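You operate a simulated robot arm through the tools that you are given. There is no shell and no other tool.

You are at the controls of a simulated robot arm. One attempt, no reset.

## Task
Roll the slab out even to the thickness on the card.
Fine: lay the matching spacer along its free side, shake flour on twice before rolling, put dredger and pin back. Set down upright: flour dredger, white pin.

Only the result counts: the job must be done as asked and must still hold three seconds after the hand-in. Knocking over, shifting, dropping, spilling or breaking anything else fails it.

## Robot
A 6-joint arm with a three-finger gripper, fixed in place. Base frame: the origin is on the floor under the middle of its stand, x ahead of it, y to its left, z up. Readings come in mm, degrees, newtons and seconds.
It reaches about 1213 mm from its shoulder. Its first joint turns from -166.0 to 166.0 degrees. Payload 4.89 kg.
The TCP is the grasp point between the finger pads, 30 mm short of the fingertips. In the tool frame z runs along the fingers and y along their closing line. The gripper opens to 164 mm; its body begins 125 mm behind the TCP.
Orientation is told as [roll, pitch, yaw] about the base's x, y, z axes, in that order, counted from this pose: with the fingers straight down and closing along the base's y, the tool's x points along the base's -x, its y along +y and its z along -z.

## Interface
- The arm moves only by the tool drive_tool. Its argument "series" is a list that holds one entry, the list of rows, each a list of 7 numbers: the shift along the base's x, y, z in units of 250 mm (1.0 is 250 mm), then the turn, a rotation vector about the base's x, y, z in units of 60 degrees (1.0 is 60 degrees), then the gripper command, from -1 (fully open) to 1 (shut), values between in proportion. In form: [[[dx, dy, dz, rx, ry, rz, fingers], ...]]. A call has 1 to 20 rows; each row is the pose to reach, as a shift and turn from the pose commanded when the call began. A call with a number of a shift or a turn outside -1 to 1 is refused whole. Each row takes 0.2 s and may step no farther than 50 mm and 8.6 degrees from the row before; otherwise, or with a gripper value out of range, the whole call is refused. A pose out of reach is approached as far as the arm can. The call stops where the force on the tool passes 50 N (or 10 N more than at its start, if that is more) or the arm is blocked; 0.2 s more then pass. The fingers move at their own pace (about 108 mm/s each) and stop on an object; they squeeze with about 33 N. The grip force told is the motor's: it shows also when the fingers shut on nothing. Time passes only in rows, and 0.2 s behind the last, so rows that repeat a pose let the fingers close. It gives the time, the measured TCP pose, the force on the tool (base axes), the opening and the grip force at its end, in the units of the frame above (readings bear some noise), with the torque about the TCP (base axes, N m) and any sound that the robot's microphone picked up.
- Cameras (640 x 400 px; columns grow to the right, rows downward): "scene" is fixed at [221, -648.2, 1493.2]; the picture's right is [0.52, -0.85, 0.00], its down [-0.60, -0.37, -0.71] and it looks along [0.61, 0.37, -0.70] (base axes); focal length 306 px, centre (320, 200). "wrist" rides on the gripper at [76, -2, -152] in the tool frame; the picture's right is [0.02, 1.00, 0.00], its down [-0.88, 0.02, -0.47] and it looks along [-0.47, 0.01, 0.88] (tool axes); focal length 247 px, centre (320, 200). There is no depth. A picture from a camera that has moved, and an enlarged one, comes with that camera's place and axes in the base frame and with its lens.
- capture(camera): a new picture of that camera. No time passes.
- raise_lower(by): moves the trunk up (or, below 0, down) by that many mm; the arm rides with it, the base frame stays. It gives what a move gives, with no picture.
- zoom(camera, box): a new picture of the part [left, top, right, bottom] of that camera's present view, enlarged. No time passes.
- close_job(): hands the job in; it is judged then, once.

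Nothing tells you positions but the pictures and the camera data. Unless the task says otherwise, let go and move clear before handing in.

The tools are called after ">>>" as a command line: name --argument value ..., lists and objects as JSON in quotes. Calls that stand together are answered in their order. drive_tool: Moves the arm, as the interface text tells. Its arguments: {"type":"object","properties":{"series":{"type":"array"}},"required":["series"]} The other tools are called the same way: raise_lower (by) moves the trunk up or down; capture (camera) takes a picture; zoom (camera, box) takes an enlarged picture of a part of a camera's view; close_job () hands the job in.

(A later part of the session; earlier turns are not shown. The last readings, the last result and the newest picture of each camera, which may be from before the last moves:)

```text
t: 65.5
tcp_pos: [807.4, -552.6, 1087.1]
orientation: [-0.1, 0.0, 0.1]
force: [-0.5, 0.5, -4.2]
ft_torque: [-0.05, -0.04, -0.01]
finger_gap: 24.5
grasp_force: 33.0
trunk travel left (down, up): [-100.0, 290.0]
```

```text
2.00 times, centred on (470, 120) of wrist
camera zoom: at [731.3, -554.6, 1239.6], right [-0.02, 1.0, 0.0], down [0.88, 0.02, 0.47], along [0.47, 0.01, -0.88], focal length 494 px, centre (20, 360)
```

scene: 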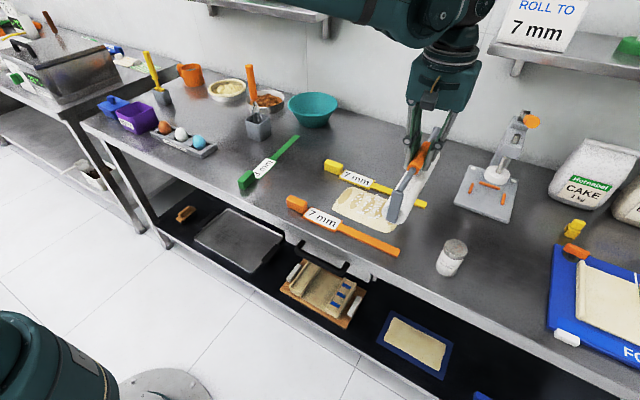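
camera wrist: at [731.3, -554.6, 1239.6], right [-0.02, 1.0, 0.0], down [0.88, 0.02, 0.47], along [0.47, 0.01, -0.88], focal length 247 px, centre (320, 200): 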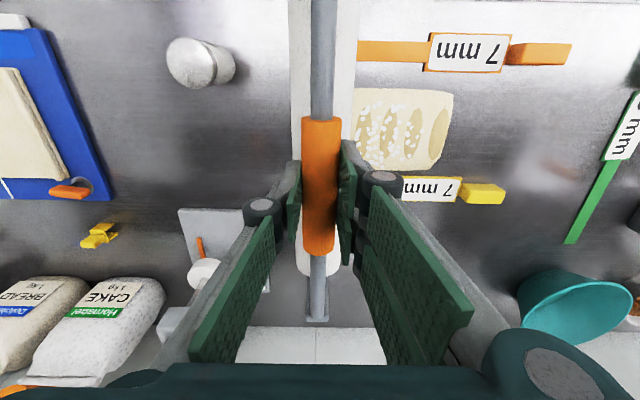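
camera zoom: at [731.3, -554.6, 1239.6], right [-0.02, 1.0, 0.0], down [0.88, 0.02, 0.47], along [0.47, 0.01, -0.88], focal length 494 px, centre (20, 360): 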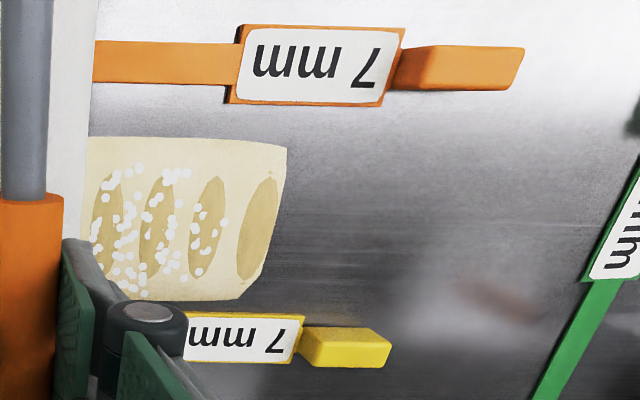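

The label plates look flush with the bars, so I'll use the −y end as a start: lower the pin onto the bare bars at y≈−562, stopping ~8 mm above contact first.

>>> drive_tool --series '[[[0, -0.028, -0.1, 0, 0, 0, 1], [0, -0.028, -0.2, 0, 0, 0, 1], [0, -0.028, -0.3, 0, 0, 0, 1], [0, -0.028, -0.4, 0, 0, 0, 1], [0, -0.028, -0.46, 0, 0, 0, 1], [0, -0.028, -0.472, 0, 0, 0, 1], [0, -0.028, -0.472, 0, 0, 0, 1]]]'

>>> zoom --camera "scene" --box '[320, 110, 480, 270]'

>>> capture --camera "wrist"

```text
t: 67.1
tcp_pos: [806.0, -562.4, 969.3]
orientation: [0.0, 0.0, 0.1]
force: [0.7, -0.5, -5.7]
ft_torque: [0.01, 0.03, 0.02]
finger_gap: 24.9
grasp_force: 32.9
trunk travel left (down, up): [-100.0, 290.0]
```

```text
2.50 times, centred on (400, 190) of scene
camera zoom: at [221.0, -648.2, 1493.2], right [0.52, -0.85, 0.0], down [-0.6, -0.37, -0.71], along [0.61, 0.37, -0.7], focal length 765 px, centre (120, 225)
```

zoom: 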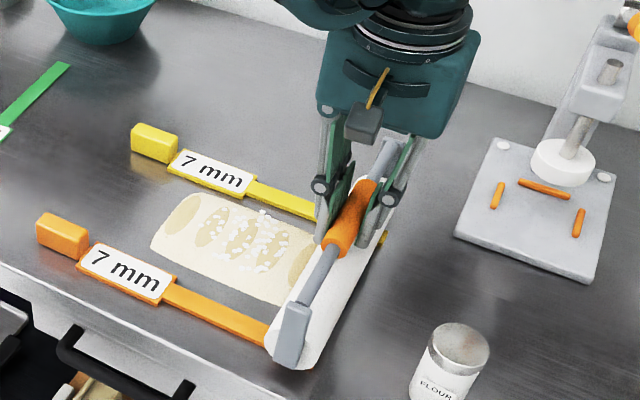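

```text
taken
camera wrist: at [730.0, -562.6, 1121.8], right [-0.02, 1.0, 0.0], down [0.88, 0.02, 0.47], along [0.47, 0.01, -0.88], focal length 247 px, centre (320, 200)
```

wrist: 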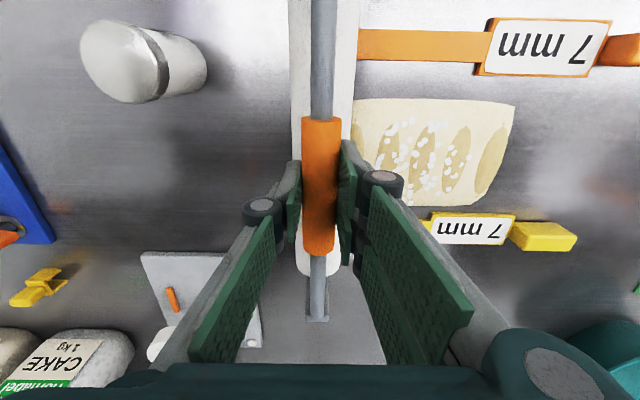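

Positioned well with the pin spanning both bars. Now lowering slowly to feel contact.

>>> drive_tool --series '[[[0, 0, -0.01, 0, 0, 0, 1], [0, 0, -0.018, 0, 0, 0, 1], [0, 0, -0.024, 0, 0, 0, 1], [0, 0, -0.028, 0, 0, 0, 1], [0, 0, -0.03, 0, 0, 0, 1], [0, 0, -0.03, 0, 0, 0, 1]]]'

```text
t: 68.5
tcp_pos: [806.7, -561.1, 961.6]
orientation: [-0.1, 0.0, 0.1]
force: [-0.7, -0.9, -4.5]
ft_torque: [-0.06, -0.12, -0.03]
finger_gap: 24.7
grasp_force: 33.4
trunk travel left (down, up): [-100.0, 290.0]
```

>>> drive_tool --series '[[[0, 0, -0.003, 0, 0, 0, 1], [0, 0, -0.006, 0, 0, 0, 1], [0, 0, -0.006, 0, 0, 0, 1]]]'

>>> zoom --camera "scene" --box '[340, 170, 440, 270]'

```text
t: 69.3
tcp_pos: [807.0, -561.3, 959.9]
orientation: [0.1, 0.0, 0.0]
force: [-0.5, -3.9, 9.9]
ft_torque: [-0.27, 0.14, -0.08]
finger_gap: 24.9
grasp_force: 33.2
trunk travel left (down, up): [-100.0, 290.0]
```

```text
4.00 times, centred on (390, 220) of scene
camera zoom: at [221.0, -648.2, 1493.2], right [0.52, -0.85, 0.0], down [-0.6, -0.37, -0.71], along [0.61, 0.37, -0.7], focal length 1224 px, centre (40, 120)
```

zoom: 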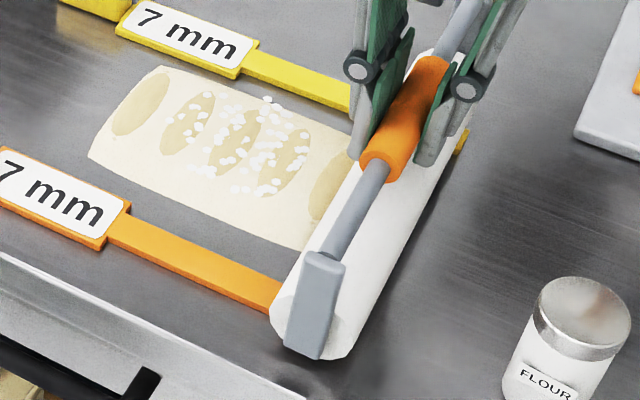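

The pin rests on both 7 mm bars (force rose ~14 N at TCP z≈960, matching 7 mm above its table height). I'll press slightly more and roll slowly halfway along +y, then inspect.

>>> drive_tool --series '[[[0, 0, -0.002, 0, 0, 0, 1], [0, 0.02, -0.002, 0, 0, 0, 1], [0, 0.06, -0.002, 0, 0, 0, 1], [0, 0.1, -0.002, 0, 0, 0, 1], [0, 0.14, -0.002, 0, 0, 0, 1], [0, 0.18, -0.002, 0, 0, 0, 1], [0, 0.22, -0.002, 0, 0, 0, 1], [0, 0.26, -0.002, 0, 0, 0, 1], [0, 0.3, -0.002, 0, 0, 0, 1]]]'

>>> zoom --camera "scene" --box '[280, 120, 440, 270]'

>>> capture --camera "wrist"

```text
t: 71.3
tcp_pos: [807.1, -487.1, 959.9]
orientation: [0.0, -0.1, 0.0]
force: [-0.6, 0.1, -5.8]
ft_torque: [0.23, -0.04, 0.01]
finger_gap: 24.8
grasp_force: 33.0
trunk travel left (down, up): [-100.0, 290.0]
```

```text
2.67 times, centred on (360, 195) of scene
camera zoom: at [221.0, -648.2, 1493.2], right [0.52, -0.85, 0.0], down [-0.6, -0.37, -0.71], along [0.61, 0.37, -0.7], focal length 816 px, centre (213, 213)
```

zoom: 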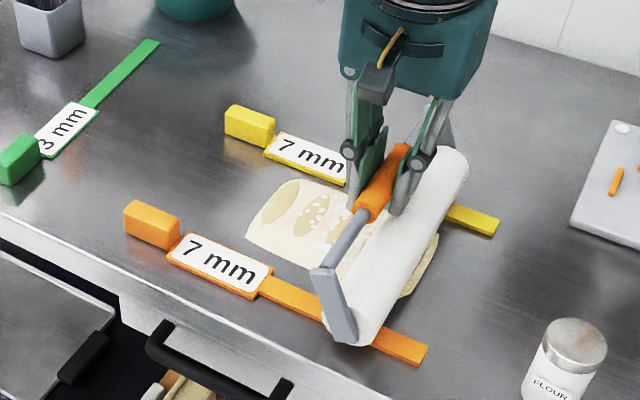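

```text
taken
camera wrist: at [730.9, -488.1, 1112.4], right [-0.02, 1.0, 0.0], down [0.88, 0.02, 0.47], along [0.47, 0.01, -0.88], focal length 247 px, centre (320, 200)
```

wrist: 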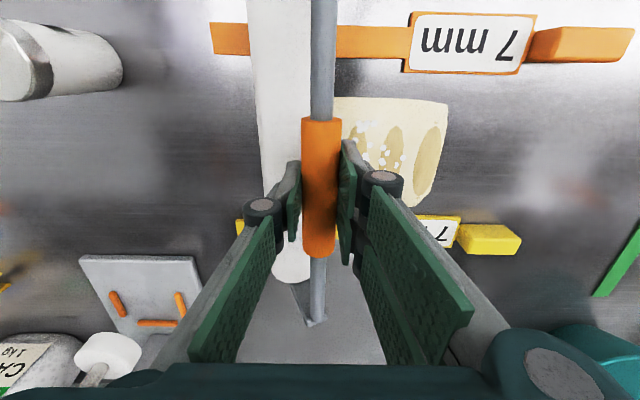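

The frame has swung back in the grip (roller trailing, resting no load), because full depth in one pass met too much dough resistance. I'll lift a little and inspect the dough and pin tilt.

>>> drive_tool --series '[[[0, 0, 0.05, 0, 0, 0, 1], [0, 0, 0.15, 0, 0, 0, 1], [0, 0, 0.24, 0, 0, 0, 1], [0, 0, 0.24, 0, 0, 0, 1]]]'

>>> zoom --camera "scene" --box '[280, 100, 440, 260]'

>>> capture --camera "wrist"

```text
t: 72.3
tcp_pos: [806.5, -486.0, 1018.6]
orientation: [0.0, 0.0, 0.0]
force: [0.7, 0.0, -6.0]
ft_torque: [0.14, 0.03, 0.0]
finger_gap: 24.7
grasp_force: 33.3
trunk travel left (down, up): [-100.0, 290.0]
```

```text
2.50 times, centred on (360, 180) of scene
camera zoom: at [221.0, -648.2, 1493.2], right [0.52, -0.85, 0.0], down [-0.6, -0.37, -0.71], along [0.61, 0.37, -0.7], focal length 765 px, centre (220, 250)
```

zoom: 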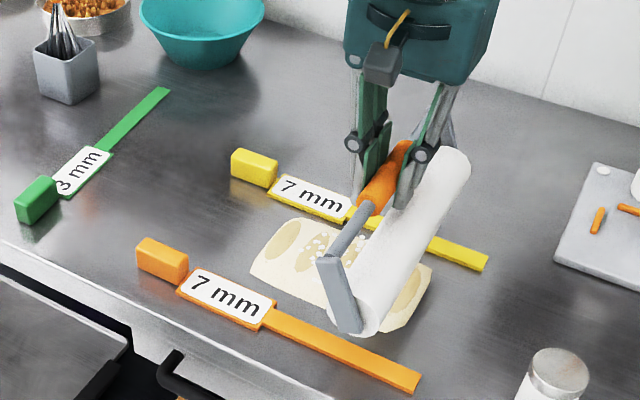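

```text
taken
camera wrist: at [730.2, -487.6, 1171.6], right [-0.02, 1.0, 0.0], down [0.88, 0.02, 0.47], along [0.47, 0.01, -0.88], focal length 247 px, centre (320, 200)
```

wrist: 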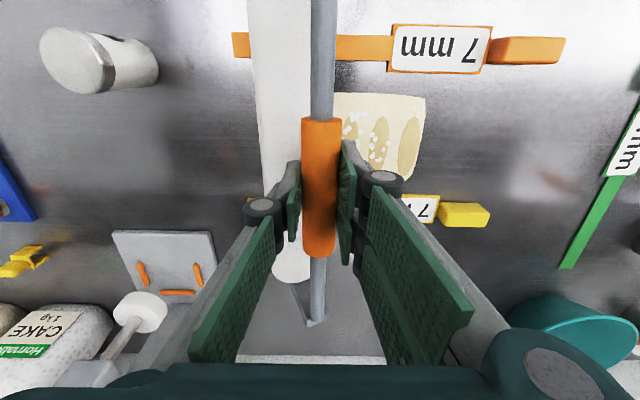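

The pin has tilted about 35° in the grip. I'll move it off to −y to see what the first pass did to the dough.

>>> drive_tool --series '[[[0, -0.12, 0.05, 0, 0, 0, 1], [0, -0.26, 0.1, 0, 0, 0, 1], [0, -0.4, 0.1, 0, 0, 0, 1], [0, -0.5, 0.1, 0, 0, 0, 1]]]'

>>> zoom --camera "scene" --box '[300, 150, 460, 270]'

>>> capture --camera "wrist"

```text
t: 73.3
tcp_pos: [805.6, -610.6, 1044.0]
orientation: [0.0, 0.0, 0.1]
force: [0.0, 1.5, -3.2]
ft_torque: [-0.07, 0.05, -0.01]
finger_gap: 24.8
grasp_force: 32.8
trunk travel left (down, up): [-100.0, 290.0]
```

```text
3.33 times, centred on (380, 210) of scene
camera zoom: at [221.0, -648.2, 1493.2], right [0.52, -0.85, 0.0], down [-0.6, -0.37, -0.71], along [0.61, 0.37, -0.7], focal length 1020 px, centre (120, 167)
```

zoom: 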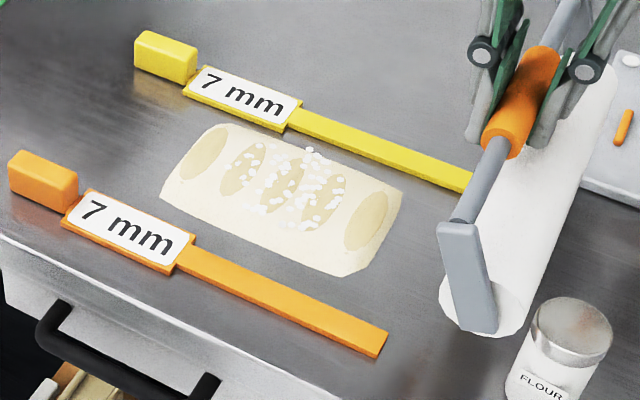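

```text
taken
camera wrist: at [729.7, -611.5, 1197.3], right [-0.02, 1.0, 0.0], down [0.88, 0.02, 0.47], along [0.47, 0.01, -0.88], focal length 247 px, centre (320, 200)
```

wrist: 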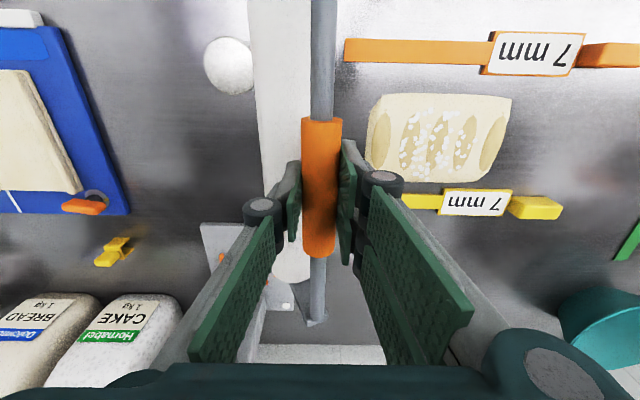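

The dough is unchanged and unmoved: the roller just climbed its edge. I'll straighten the pin first. Hanging just above the slab, I'll try easing the squeeze step by step so gravity swings the roller back under the handle; first move over the slab's middle.

>>> drive_tool --series '[[[0, 0.12, 0, 0, 0, 0, 1], [0, 0.26, 0, 0, 0, 0, 1], [0, 0.4, 0, 0, 0, 0, 1], [0, 0.54, 0, 0, 0, 0, 1], [0, 0.66, 0, 0, 0, 0, 1], [0, 0.66, -0.1, 0, 0, 0, 1], [0, 0.66, -0.2, 0, 0, 0, 1], [0, 0.66, -0.2, 0, 0, 0, 0.95]]]'

>>> drive_tool --series '[[[0, 0, 0, 0, 0, 0, 0.85], [0, 0, 0, 0, 0, 0, 0.85]]]'

>>> drive_tool --series '[[[0, 0, 0, 0, 0, 0, 0.78], [0, 0, 0, 0, 0, 0, 0.78]]]'

>>> capture --camera "wrist"

```text
t: 75.1
tcp_pos: [807.1, -447.0, 993.0]
orientation: [0.0, 0.0, 0.1]
force: [0.7, 0.3, -4.7]
ft_torque: [0.13, 0.03, 0.01]
finger_gap: 24.6
grasp_force: 33.1
trunk travel left (down, up): [-100.0, 290.0]
```

```text
t: 75.7
tcp_pos: [805.6, -447.3, 993.7]
orientation: [0.0, 0.0, 0.1]
force: [-0.6, -0.1, -5.6]
ft_torque: [0.11, 0.02, 0.01]
finger_gap: 24.7
grasp_force: 32.7
trunk travel left (down, up): [-100.0, 290.0]
```

```text
t: 76.3
tcp_pos: [805.1, -447.5, 993.4]
orientation: [0.1, 0.0, 0.0]
force: [0.7, -0.1, -5.5]
ft_torque: [0.16, 0.03, -0.01]
finger_gap: 24.7
grasp_force: 32.9
trunk travel left (down, up): [-100.0, 290.0]
```

```text
taken
camera wrist: at [729.7, -448.2, 1146.2], right [-0.02, 1.0, 0.0], down [0.88, 0.02, 0.47], along [0.47, 0.01, -0.88], focal length 247 px, centre (320, 200)
```

wrist: 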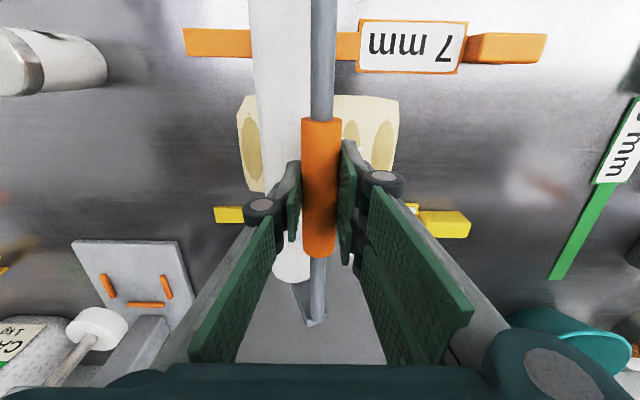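

>>> drive_tool --series '[[[0, 0, 0, 0, 0, 0, 0.74], [0, 0, 0, 0, 0, 0, 0.74]]]'

>>> drive_tool --series '[[[0, 0, 0, 0, 0, 0, 0.725], [0, 0, 0, 0, 0, 0, 0.725]]]'

>>> drive_tool --series '[[[0, 0, 0, 0, 0, 0, 0.715], [0, 0, 0, 0, 0, 0, 0.715]]]'

```text
t: 76.9
tcp_pos: [806.0, -447.5, 992.8]
orientation: [0.0, 0.1, 0.1]
force: [0.4, 0.2, -5.3]
ft_torque: [0.12, 0.03, -0.01]
finger_gap: 24.5
grasp_force: 33.4
trunk travel left (down, up): [-100.0, 290.0]
```

```text
t: 77.5
tcp_pos: [805.4, -446.0, 994.5]
orientation: [-0.1, 0.0, 0.2]
force: [0.2, -0.1, -4.6]
ft_torque: [0.11, 0.04, 0.0]
finger_gap: 24.5
grasp_force: 33.1
trunk travel left (down, up): [-100.0, 290.0]
```

```text
t: 78.1
tcp_pos: [805.7, -447.4, 993.1]
orientation: [0.0, 0.0, 0.1]
force: [1.3, 0.3, -5.0]
ft_torque: [0.17, 0.0, -0.03]
finger_gap: 24.4
grasp_force: 33.1
trunk travel left (down, up): [-100.0, 290.0]
```

Squeeze stays at 33 N so far. I'll lower so the roller would only be a few millimetres above the dough, then continue with finer steps.

>>> drive_tool --series '[[[0, 0, -0.04, 0, 0, 0, 0.715], [0, 0, -0.07, 0, 0, 0, 0.715], [0, 0, -0.07, 0, 0, 0, 0.708], [0, 0, -0.07, 0, 0, 0, 0.708]]]'

>>> drive_tool --series '[[[0, 0, 0, 0, 0, 0, 0.704], [0, 0, 0, 0, 0, 0, 0.704]]]'

```text
t: 79.1
tcp_pos: [804.7, -447.8, 977.1]
orientation: [0.1, 0.0, 0.1]
force: [-1.0, 0.4, -3.2]
ft_torque: [0.08, -0.07, 0.0]
finger_gap: 25.3
grasp_force: 33.2
trunk travel left (down, up): [-100.0, 290.0]
```

```text
t: 79.7
tcp_pos: [805.1, -447.4, 976.9]
orientation: [0.0, 0.0, 0.1]
force: [0.1, 0.5, -3.2]
ft_torque: [0.01, -0.05, -0.01]
finger_gap: 25.0
grasp_force: 33.0
trunk travel left (down, up): [-100.0, 290.0]
```

>>> capture --camera "wrist"

>>> zoom --camera "scene" --box '[290, 100, 450, 260]'

```text
taken
camera wrist: at [729.6, -448.2, 1129.9], right [-0.02, 1.0, 0.0], down [0.88, 0.02, 0.47], along [0.47, 0.01, -0.88], focal length 247 px, centre (320, 200)
```

wrist: 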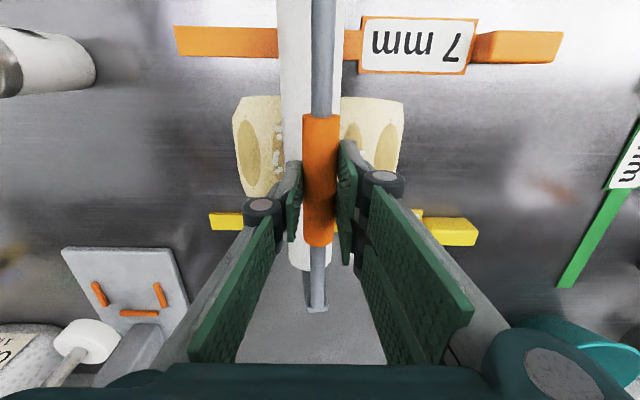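

```text
2.50 times, centred on (370, 180) of scene
camera zoom: at [221.0, -648.2, 1493.2], right [0.52, -0.85, 0.0], down [-0.6, -0.37, -0.71], along [0.61, 0.37, -0.7], focal length 765 px, centre (195, 250)
```

zoom: 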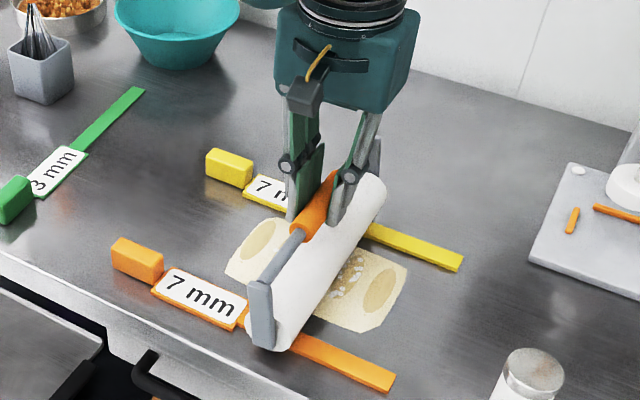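

The roller has swung nearly back under the handle and seems to be resting lightly on the dough, though the handle may have slid a bit lower in the fingers. I'll measure that closely.

>>> zoom --camera "wrist" --box '[220, 0, 420, 340]'

>>> zoom --camera "scene" --box '[340, 140, 420, 250]'

```text
1.18 times, centred on (320, 170) of wrist
camera zoom: at [729.6, -448.2, 1129.9], right [-0.02, 1.0, 0.0], down [0.88, 0.02, 0.47], along [0.47, 0.01, -0.88], focal length 291 px, centre (320, 235)
```

zoom: 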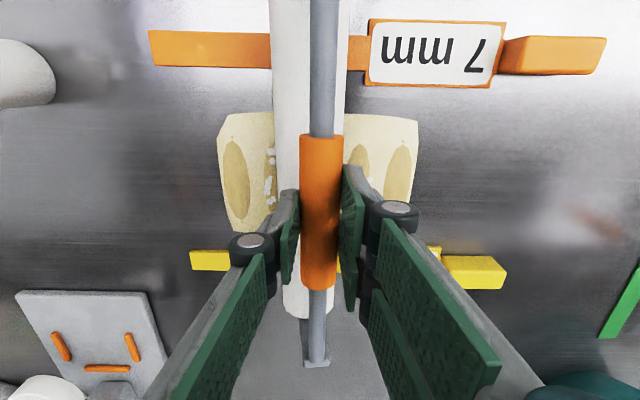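

```text
3.64 times, centred on (380, 195) of scene
camera zoom: at [221.0, -648.2, 1493.2], right [0.52, -0.85, 0.0], down [-0.6, -0.37, -0.71], along [0.61, 0.37, -0.7], focal length 1113 px, centre (102, 218)
```

zoom: 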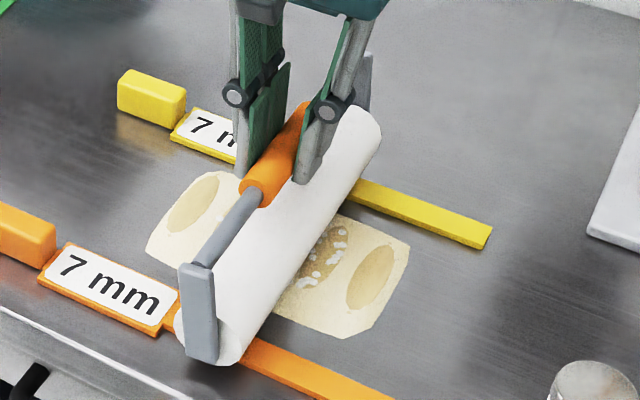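

The pin is ~15° off vertical and the handle sits ~12 mm lower in the fingers, still firmly held. I'll feel out the dough by pressing down gently in 1 mm steps and watch the force.

>>> drive_tool --series '[[[0, 0, -0.004, 0, 0, 0, 1], [0, 0, -0.008, 0, 0, 0, 1], [0, 0, -0.008, 0, 0, 0, 1]]]'

>>> drive_tool --series '[[[0, 0, -0.004, 0, 0, 0, 1], [0, 0, -0.008, 0, 0, 0, 1], [0, 0, -0.008, 0, 0, 0, 1]]]'

>>> capture --camera "wrist"

```text
t: 80.5
tcp_pos: [805.3, -445.6, 976.2]
orientation: [0.0, 0.0, 0.1]
force: [7.7, -0.4, 34.7]
ft_torque: [-0.05, 0.59, 0.06]
finger_gap: 25.4
grasp_force: 33.2
trunk travel left (down, up): [-100.0, 290.0]
```

```text
t: 81.3
tcp_pos: [803.4, -445.7, 975.5]
orientation: [0.0, 0.1, 0.1]
force: [5.0, -0.3, 30.7]
ft_torque: [0.1, 0.46, 0.0]
finger_gap: 25.4
grasp_force: 32.8
trunk travel left (down, up): [-100.0, 290.0]
```

```text
taken
camera wrist: at [729.1, -447.3, 1126.8], right [-0.02, 1.0, 0.0], down [0.88, 0.02, 0.47], along [0.47, 0.01, -0.88], focal length 247 px, centre (320, 200)
```

wrist: 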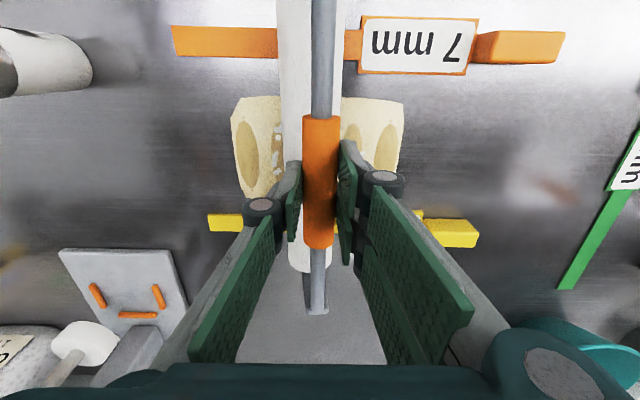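

Pressing gives ~31–35 N with little sinking at rest. I'll try rolling from the middle toward −y under this load (which also swings the pin upright) and see whether the dough yields.

>>> drive_tool --series '[[[0, -0.02, 0, 0, 0, 0, 1], [0, -0.05, 0, 0, 0, 0, 1], [0, -0.08, 0, 0, 0, 0, 1], [0, -0.11, 0, 0, 0, 0, 1], [0, -0.14, 0, 0, 0, 0, 1], [0, -0.17, 0, 0, 0, 0, 1]]]'

>>> capture --camera "wrist"

>>> zoom --camera "scene" --box '[310, 120, 450, 260]'

```text
t: 82.7
tcp_pos: [805.5, -489.3, 973.0]
orientation: [0.1, -0.1, 0.0]
force: [-0.1, 0.4, -4.4]
ft_torque: [-0.02, 0.01, -0.02]
finger_gap: 25.0
grasp_force: 33.0
trunk travel left (down, up): [-100.0, 290.0]
```

```text
taken
camera wrist: at [730.4, -489.6, 1125.4], right [-0.02, 1.0, 0.0], down [0.88, 0.02, 0.47], along [0.47, 0.01, -0.88], focal length 247 px, centre (320, 200)
```

wrist: 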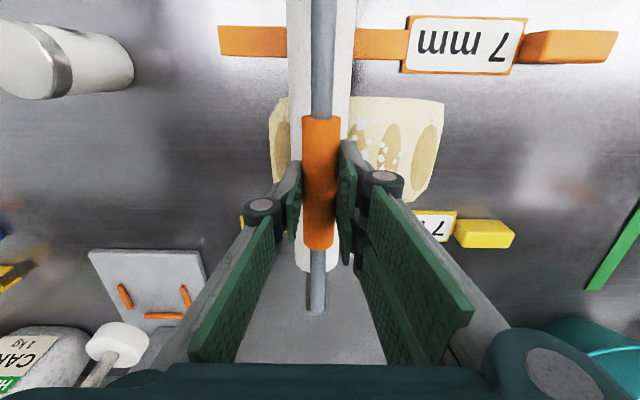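

```text
2.86 times, centred on (380, 190) of scene
camera zoom: at [221.0, -648.2, 1493.2], right [0.52, -0.85, 0.0], down [-0.6, -0.37, -0.71], along [0.61, 0.37, -0.7], focal length 874 px, centre (149, 229)
```

zoom: 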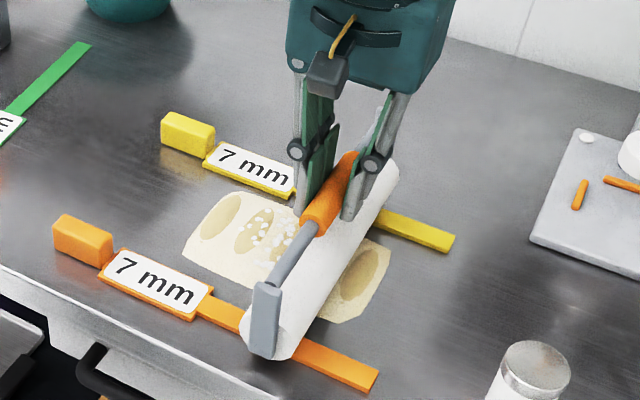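

The pin is upright again and the dough yielded under the rolling (no residual load). I'll continue rolling outward to the −y end at this height.

>>> drive_tool --series '[[[0, -0.03, 0, 0, 0, 0, 1], [0, -0.06, 0, 0, 0, 0, 1], [0, -0.09, 0, 0, 0, 0, 1], [0, -0.12, 0, 0, 0, 0, 1], [0, -0.15, 0, 0, 0, 0, 1], [0, -0.18, 0, 0, 0, 0, 1], [0, -0.21, 0, 0, 0, 0, 1], [0, -0.24, 0, 0, 0, 0, 1], [0, -0.27, 0, 0, 0, 0, 1], [0, -0.3, 0, 0, 0, 0, 1]]]'

>>> capture --camera "wrist"

>>> zoom --camera "scene" --box '[310, 140, 450, 280]'

```text
t: 84.9
tcp_pos: [806.8, -564.3, 974.0]
orientation: [0.1, 0.0, 0.1]
force: [-0.4, 0.3, -4.1]
ft_torque: [-0.03, 0.01, 0.03]
finger_gap: 24.8
grasp_force: 32.9
trunk travel left (down, up): [-100.0, 290.0]
```

```text
taken
camera wrist: at [730.3, -565.7, 1125.8], right [-0.02, 1.0, 0.0], down [0.88, 0.02, 0.47], along [0.47, 0.01, -0.88], focal length 247 px, centre (320, 200)
```

wrist: 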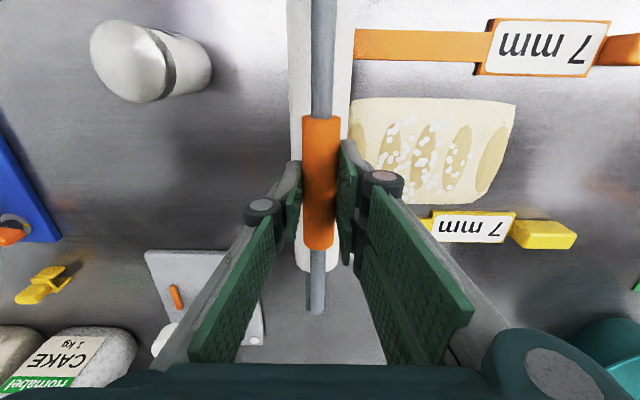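

```text
2.86 times, centred on (380, 210) of scene
camera zoom: at [221.0, -648.2, 1493.2], right [0.52, -0.85, 0.0], down [-0.6, -0.37, -0.71], along [0.61, 0.37, -0.7], focal length 874 px, centre (149, 171)
```

zoom: 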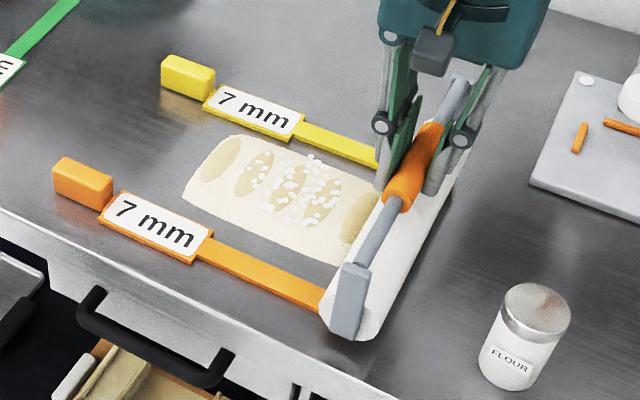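

The dough looks about the same, so I need to know the pin's true height in my grip. I'll lower onto the bars here to recalibrate contact height.

>>> drive_tool --series '[[[0, 0, -0.004, 0, 0, 0, 1], [0, 0, -0.008, 0, 0, 0, 1], [0, 0, -0.012, 0, 0, 0, 1], [0, 0, -0.012, 0, 0, 0, 1]]]'

>>> drive_tool --series '[[[0, 0, -0.004, 0, 0, 0, 1], [0, 0, -0.008, 0, 0, 0, 1], [0, 0, -0.008, 0, 0, 0, 1]]]'

```text
t: 85.9
tcp_pos: [805.1, -563.7, 969.8]
orientation: [0.0, 0.1, 0.2]
force: [0.2, 0.6, -4.3]
ft_torque: [0.01, 0.0, -0.02]
finger_gap: 24.9
grasp_force: 33.1
trunk travel left (down, up): [-100.0, 290.0]
```

```text
t: 86.7
tcp_pos: [805.6, -563.7, 969.4]
orientation: [0.0, 0.0, 0.1]
force: [2.0, -1.5, 0.8]
ft_torque: [0.02, -0.05, -0.02]
finger_gap: 24.9
grasp_force: 33.0
trunk travel left (down, up): [-100.0, 290.0]
```

Bars are now contacted at TCP z≈968.3, so the last pass was ~4.7 mm above the bars. I'll do progressive passes, ~1 mm lower each: first pass ~3.5 mm above the bars, all along the slab toward +y.

>>> drive_tool --series '[[[0, 0, 0.014, 0, 0, 0, 1], [0, 0.046, 0.014, 0, 0, 0, 1], [0, 0.092, 0.014, 0, 0, 0, 1], [0, 0.138, 0.014, 0, 0, 0, 1], [0, 0.184, 0.014, 0, 0, 0, 1], [0, 0.23, 0.014, 0, 0, 0, 1], [0, 0.276, 0.014, 0, 0, 0, 1], [0, 0.322, 0.014, 0, 0, 0, 1], [0, 0.368, 0.014, 0, 0, 0, 1], [0, 0.414, 0.014, 0, 0, 0, 1]]]'

>>> capture --camera "wrist"

>>> zoom --camera "scene" --box '[310, 140, 450, 280]'

```text
t: 88.9
tcp_pos: [805.4, -460.9, 971.1]
orientation: [0.0, 0.0, 0.0]
force: [0.2, -0.3, -4.1]
ft_torque: [0.13, 0.07, 0.0]
finger_gap: 25.1
grasp_force: 33.1
trunk travel left (down, up): [-100.0, 290.0]
```

```text
taken
camera wrist: at [730.0, -462.2, 1123.8], right [-0.02, 1.0, 0.0], down [0.88, 0.02, 0.47], along [0.47, 0.01, -0.88], focal length 247 px, centre (320, 200)
```

wrist: 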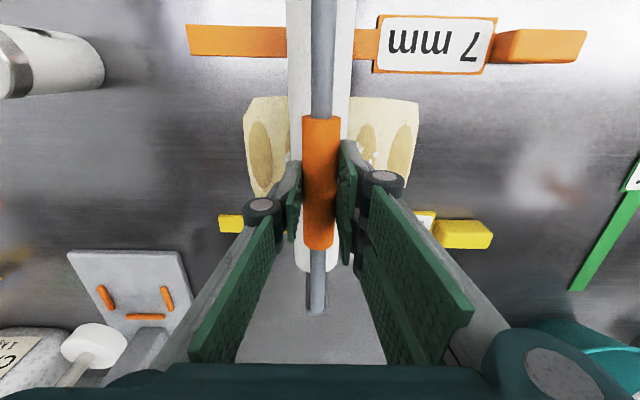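

```text
2.86 times, centred on (380, 210) of scene
camera zoom: at [221.0, -648.2, 1493.2], right [0.52, -0.85, 0.0], down [-0.6, -0.37, -0.71], along [0.61, 0.37, -0.7], focal length 874 px, centre (149, 171)
```

zoom: 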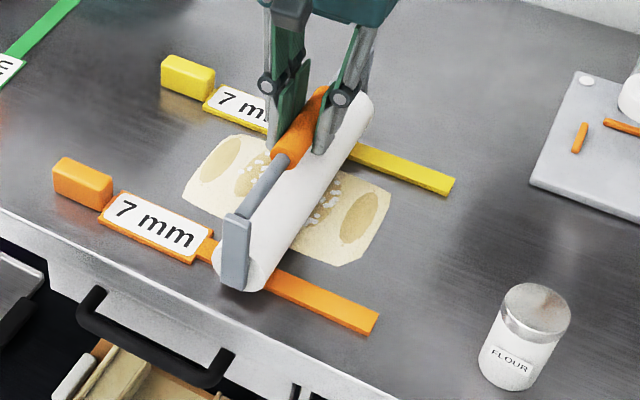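

Upright and nearly unloaded. Continuing this pass to the +y end.

>>> drive_tool --series '[[[0, 0.046, 0, 0, 0, 0, 1], [0, 0.092, 0, 0, 0, 0, 1], [0, 0.138, 0, 0, 0, 0, 1], [0, 0.184, 0, 0, 0, 0, 1], [0, 0.23, 0, 0, 0, 0, 1], [0, 0.276, 0, 0, 0, 0, 1], [0, 0.322, 0, 0, 0, 0, 1], [0, 0.368, 0, 0, 0, 0, 1], [0, 0.414, 0, 0, 0, 0, 1], [0, 0.458, 0, 0, 0, 0, 1]]]'

>>> capture --camera "wrist"

>>> zoom --camera "scene" --box '[280, 120, 440, 260]'

```text
t: 91.1
tcp_pos: [805.8, -346.5, 971.9]
orientation: [0.0, 0.0, 0.1]
force: [0.2, -0.4, -3.3]
ft_torque: [0.17, 0.1, -0.01]
finger_gap: 24.9
grasp_force: 33.2
trunk travel left (down, up): [-100.0, 290.0]
```

```text
taken
camera wrist: at [729.8, -347.4, 1124.4], right [-0.02, 1.0, 0.0], down [0.88, 0.02, 0.47], along [0.47, 0.01, -0.88], focal length 247 px, centre (320, 200)
```

wrist: 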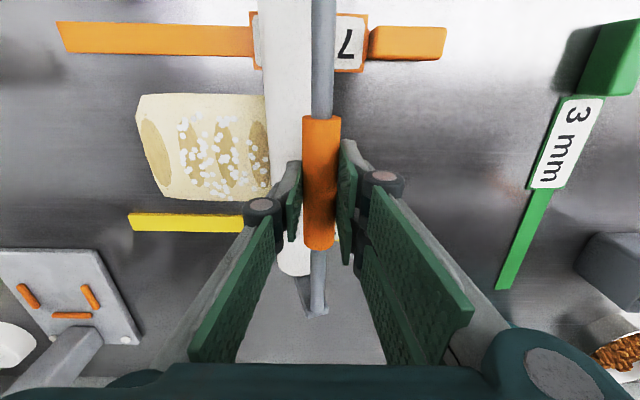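

```text
2.86 times, centred on (360, 190) of scene
camera zoom: at [221.0, -648.2, 1493.2], right [0.52, -0.85, 0.0], down [-0.6, -0.37, -0.71], along [0.61, 0.37, -0.7], focal length 874 px, centre (206, 229)
```

zoom: 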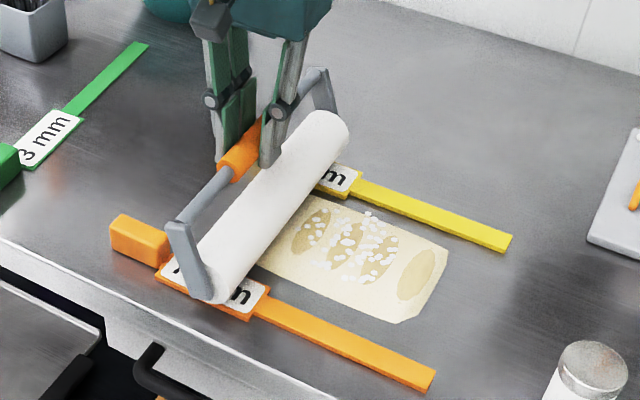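

The pin tilted again near the thicker +y half. I'll roll back toward −y to swing it upright, and then re-grip it deeper (fingertips just above the roller) so it can't swing any more.

>>> drive_tool --series '[[[0, -0.03, 0, 0, 0, 0, 1], [0, -0.06, 0, 0, 0, 0, 1], [0, -0.09, 0, 0, 0, 0, 1], [0, -0.12, 0, 0, 0, 0, 1]]]'

>>> capture --camera "wrist"

```text
t: 92.1
tcp_pos: [806.8, -377.4, 971.0]
orientation: [0.0, -0.1, 0.1]
force: [0.4, 0.4, -5.1]
ft_torque: [0.09, 0.02, -0.01]
finger_gap: 25.0
grasp_force: 32.9
trunk travel left (down, up): [-100.0, 290.0]
```

```text
taken
camera wrist: at [731.1, -377.7, 1123.7], right [-0.02, 1.0, 0.0], down [0.88, 0.02, 0.47], along [0.47, 0.01, -0.88], focal length 247 px, centre (320, 200)
```

wrist: 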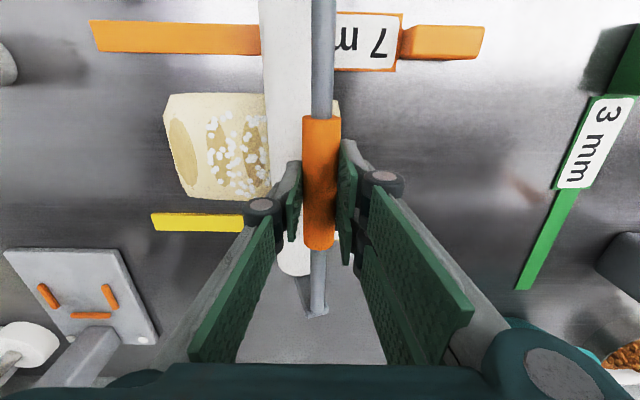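

Still tilted ~27° and hanging free. As before, I'll press it lightly onto the dough and roll toward −y, which swung it upright last time.

>>> drive_tool --series '[[[0, -0.01, -0.012, 0, 0, 0, 1], [0, -0.03, -0.02, 0, 0, 0, 1], [0, -0.06, -0.02, 0, 0, 0, 1], [0, -0.09, -0.02, 0, 0, 0, 1], [0, -0.12, -0.02, 0, 0, 0, 1]]]'

>>> capture --camera "wrist"

```text
t: 93.3
tcp_pos: [805.7, -406.1, 965.6]
orientation: [-0.1, 0.0, 0.0]
force: [-0.4, 1.6, 2.2]
ft_torque: [0.13, 0.37, -0.02]
finger_gap: 24.8
grasp_force: 33.0
trunk travel left (down, up): [-100.0, 290.0]
```

```text
taken
camera wrist: at [729.7, -407.1, 1118.8], right [-0.02, 1.0, 0.0], down [0.88, 0.02, 0.47], along [0.47, 0.01, -0.88], focal length 247 px, centre (320, 200)
```

wrist: 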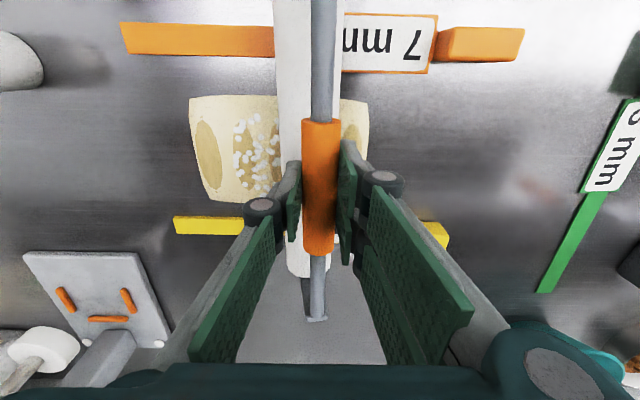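

Tilt is down to ~12° with light contact. Rolling a bit further toward −y.

>>> drive_tool --series '[[[0, -0.03, 0, 0, 0, 0, 1], [0, -0.06, 0, 0, 0, 0, 1], [0, -0.09, 0, 0, 0, 0, 1], [0, -0.12, 0, 0, 0, 0, 1]]]'

>>> capture --camera "wrist"

>>> zoom --camera "scene" --box '[290, 120, 450, 260]'

```text
t: 94.3
tcp_pos: [805.8, -435.4, 967.7]
orientation: [0.0, 0.0, 0.1]
force: [0.7, -0.6, -5.4]
ft_torque: [0.02, 0.02, -0.01]
finger_gap: 24.8
grasp_force: 33.3
trunk travel left (down, up): [-100.0, 290.0]
```

```text
taken
camera wrist: at [729.7, -436.9, 1119.0], right [-0.02, 1.0, 0.0], down [0.88, 0.02, 0.47], along [0.47, 0.01, -0.88], focal length 247 px, centre (320, 200)
```

wrist: 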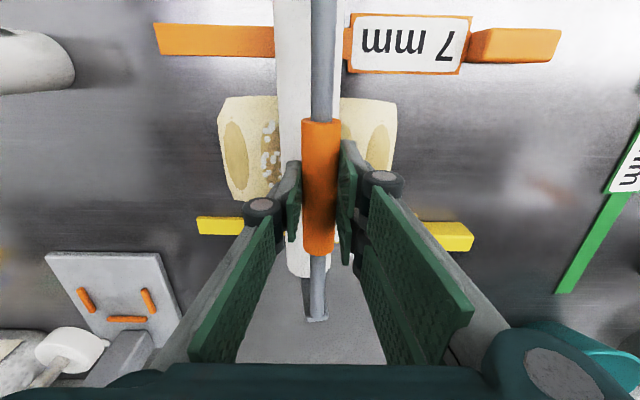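

```text
2.86 times, centred on (370, 190) of scene
camera zoom: at [221.0, -648.2, 1493.2], right [0.52, -0.85, 0.0], down [-0.6, -0.37, -0.71], along [0.61, 0.37, -0.7], focal length 874 px, centre (177, 229)
```

zoom: 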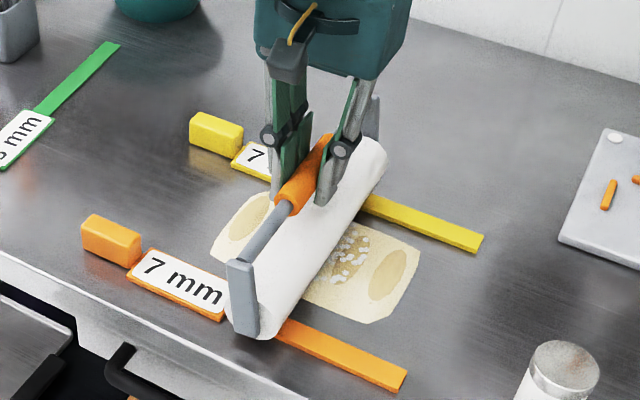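

The pin is ~12° off and free. I'll lift, carry it to the clear steel between the bars' ends and the dredger (y≈−622), tilting the gripper +12° so that the pin itself is upright for setting down and re-gripping deeper.

>>> drive_tool --series '[[[0, 0, 0.1, 0, 0, 0, 1], [0, -0.1, 0.14, 0, 0, 0, 1], [0, -0.22, 0.14, 0.05, 0, 0, 1], [0, -0.34, 0.14, 0.1, 0, 0, 1], [0, -0.46, 0.14, 0.15, 0, 0, 1], [0, -0.58, 0.14, 0.2, 0, 0, 1], [0, -0.7, 0.14, 0.2, 0, 0, 1], [0, -0.744, 0.14, 0.2, 0, 0, 1], [0, -0.744, 0.14, 0.2, 0, 0, 1]]]'

>>> capture --camera "wrist"

>>> zoom --camera "scene" --box '[330, 120, 490, 280]'

```text
t: 96.3
tcp_pos: [805.9, -621.8, 1003.1]
orientation: [12.0, 0.0, 0.0]
force: [0.7, -0.5, -5.2]
ft_torque: [0.06, 0.04, -0.01]
finger_gap: 25.0
grasp_force: 33.0
trunk travel left (down, up): [-100.0, 290.0]
```

```text
taken
camera wrist: at [730.0, -655.3, 1151.3], right [-0.02, 0.98, 0.21], down [0.88, -0.08, 0.47], along [0.47, 0.19, -0.86], focal length 247 px, centre (320, 200)
```

wrist: 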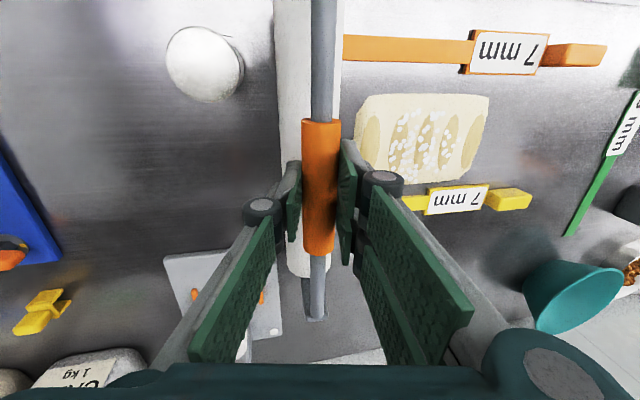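

```text
2.50 times, centred on (410, 200) of scene
camera zoom: at [221.0, -648.2, 1493.2], right [0.52, -0.85, 0.0], down [-0.6, -0.37, -0.71], along [0.61, 0.37, -0.7], focal length 765 px, centre (95, 200)
```

zoom: 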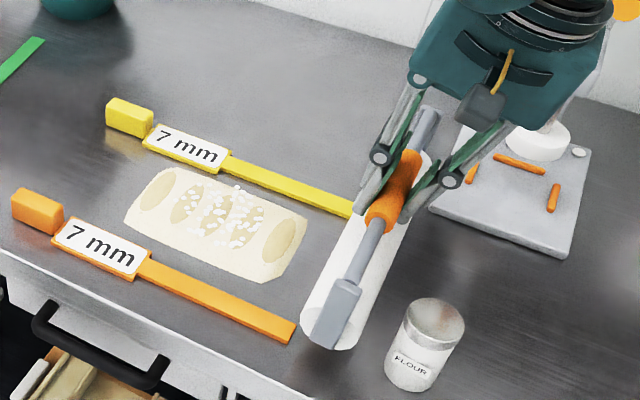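

The pin looks upright now (gripper tilted 12°). Lowering to the steel and feeling for contact.

>>> drive_tool --series '[[[0, 0, -0.06, 0, 0, 0, 1], [0, 0, -0.12, 0, 0, 0, 1], [0, 0, -0.16, 0, 0, 0, 1], [0, 0, -0.174, 0, 0, 0, 1], [0, 0, -0.182, 0, 0, 0, 1], [0, 0, -0.186, 0, 0, 0, 1], [0, 0, -0.186, 0, 0, 0, 1]]]'

>>> drive_tool --series '[[[0, 0, -0.004, 0, 0, 0, 1], [0, 0, -0.008, 0, 0, 0, 1], [0, 0, -0.008, 0, 0, 0, 1]]]'

```text
t: 97.9
tcp_pos: [806.8, -622.1, 955.5]
orientation: [12.0, 0.0, 0.1]
force: [3.3, -1.3, 12.5]
ft_torque: [-0.31, 0.07, 0.03]
finger_gap: 24.8
grasp_force: 32.8
trunk travel left (down, up): [-100.0, 290.0]
```

```text
t: 98.7
tcp_pos: [806.2, -621.1, 955.7]
orientation: [12.0, -0.1, 0.1]
force: [7.5, 5.0, 46.4]
ft_torque: [0.17, 0.02, -0.01]
finger_gap: 24.7
grasp_force: 33.0
trunk travel left (down, up): [-100.0, 290.0]
```

Firm contact (46 N), a bit more than needed. Backing off ~2.5 mm before releasing.

>>> drive_tool --series '[[[0, 0, 0.006, 0, 0, 0, 1], [0, 0, 0.011, 0, 0, 0, 1], [0, 0, 0.011, 0, 0, 0, 1]]]'

>>> zoom --camera "scene" --box '[380, 180, 470, 270]'

>>> capture --camera "wrist"

```text
t: 99.5
tcp_pos: [805.3, -620.6, 955.0]
orientation: [11.9, 0.0, -0.1]
force: [-2.8, 1.6, 12.3]
ft_torque: [0.02, 0.02, 0.04]
finger_gap: 24.6
grasp_force: 33.1
trunk travel left (down, up): [-100.0, 290.0]
```

```text
4.44 times, centred on (425, 225) of scene
camera zoom: at [221.0, -648.2, 1493.2], right [0.52, -0.85, 0.0], down [-0.6, -0.37, -0.71], along [0.61, 0.37, -0.7], focal length 1360 px, centre (-147, 89)
```

zoom: 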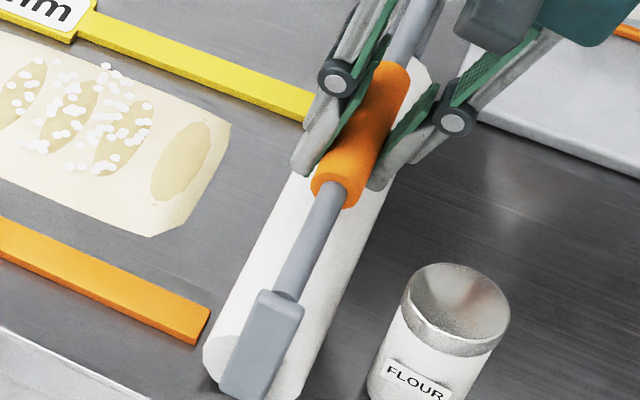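

```text
taken
camera wrist: at [729.5, -655.0, 1104.4], right [-0.02, 0.98, 0.21], down [0.88, -0.08, 0.47], along [0.47, 0.19, -0.86], focal length 247 px, centre (320, 200)
```

wrist: 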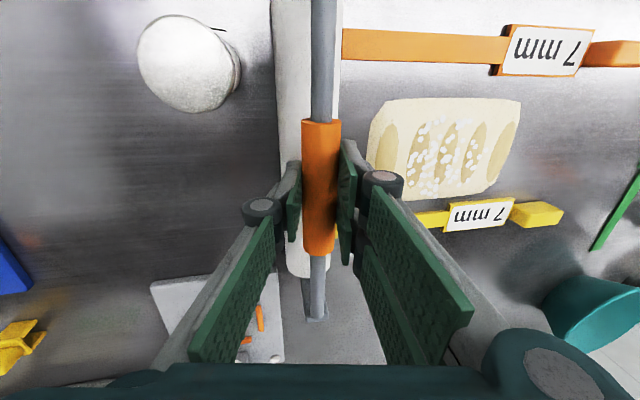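

>>> drive_tool --series '[[[0, 0, 0.003, 0, 0, 0, 1], [0, 0, 0.003, 0, 0, 0, 0.66], [0, 0, 0.003, 0, 0, 0, 0.64], [0, 0, 0.003, 0, 0, 0, 0.64]]]'

>>> capture --camera "wrist"

>>> zoom --camera "scene" --box '[380, 180, 470, 270]'

```text
t: 100.5
tcp_pos: [807.1, -621.6, 957.2]
orientation: [12.0, -0.1, 0.1]
force: [-0.9, 0.8, -1.0]
ft_torque: [-0.01, -0.01, 0.05]
finger_gap: 29.8
grasp_force: 0.2
trunk travel left (down, up): [-100.0, 290.0]
```

```text
taken
camera wrist: at [730.4, -655.0, 1105.1], right [-0.02, 0.98, 0.21], down [0.88, -0.08, 0.47], along [0.47, 0.19, -0.86], focal length 247 px, centre (320, 200)
```

wrist: 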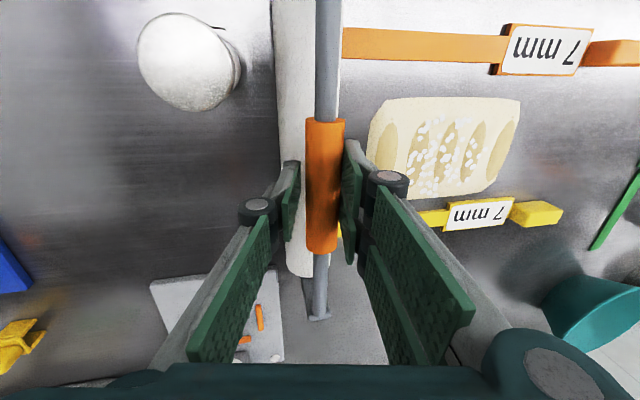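

```text
4.44 times, centred on (425, 225) of scene
camera zoom: at [221.0, -648.2, 1493.2], right [0.52, -0.85, 0.0], down [-0.6, -0.37, -0.71], along [0.61, 0.37, -0.7], focal length 1360 px, centre (-147, 89)
```

zoom: 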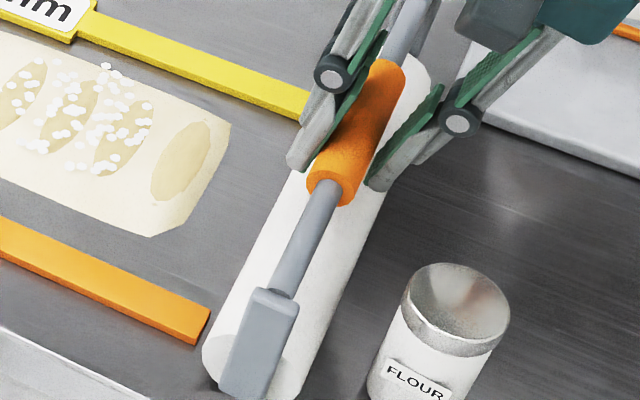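

The fingers now cage the handle loosely (30 mm gap); it leans ~2° onto the +y pads. Keeping it caged, I'll bring the gripper back to vertical, following the handle, and then sink deeper.

>>> drive_tool --series '[[[0, 0.004, 0, -0.05, 0, 0, 0.64], [0, 0.008, 0, -0.1, 0, 0, 0.64], [0, 0.011, 0, -0.15, 0, 0, 0.64], [0, 0.014, 0, -0.2, 0, 0, 0.64], [0, 0.014, 0, -0.2, 0, 0, 0.64]]]'

>>> capture --camera "wrist"

>>> zoom --camera "scene" --box '[380, 180, 470, 270]'

```text
t: 101.7
tcp_pos: [806.0, -619.2, 956.6]
orientation: [0.0, 0.0, 0.1]
force: [0.3, 0.1, -0.2]
ft_torque: [0.04, -0.02, 0.03]
finger_gap: 29.6
grasp_force: 0.1
trunk travel left (down, up): [-100.0, 290.0]
```

```text
taken
camera wrist: at [729.9, -619.9, 1108.7], right [-0.02, 1.0, 0.0], down [0.88, 0.02, 0.47], along [0.47, 0.01, -0.88], focal length 247 px, centre (320, 200)
```

wrist: 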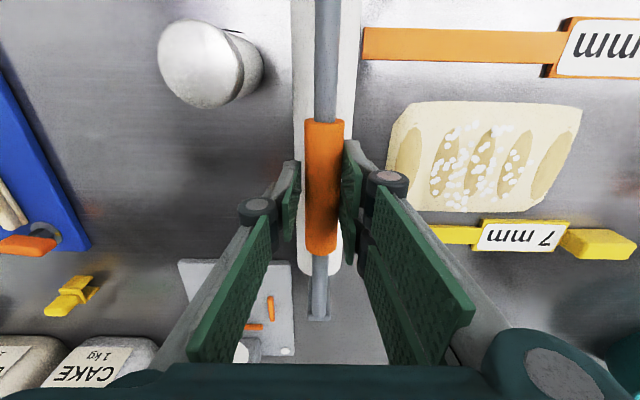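

```text
4.44 times, centred on (425, 225) of scene
camera zoom: at [221.0, -648.2, 1493.2], right [0.52, -0.85, 0.0], down [-0.6, -0.37, -0.71], along [0.61, 0.37, -0.7], focal length 1360 px, centre (-147, 89)
```

zoom: 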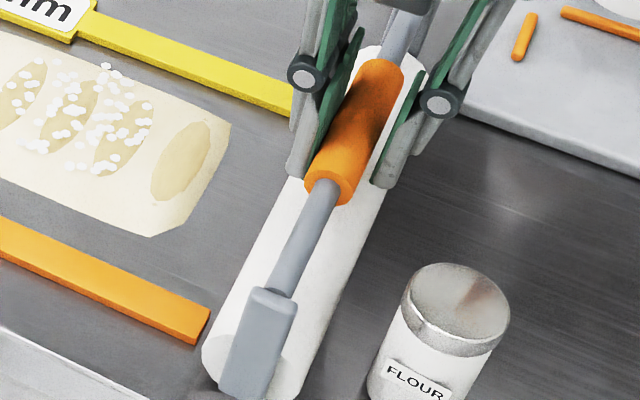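

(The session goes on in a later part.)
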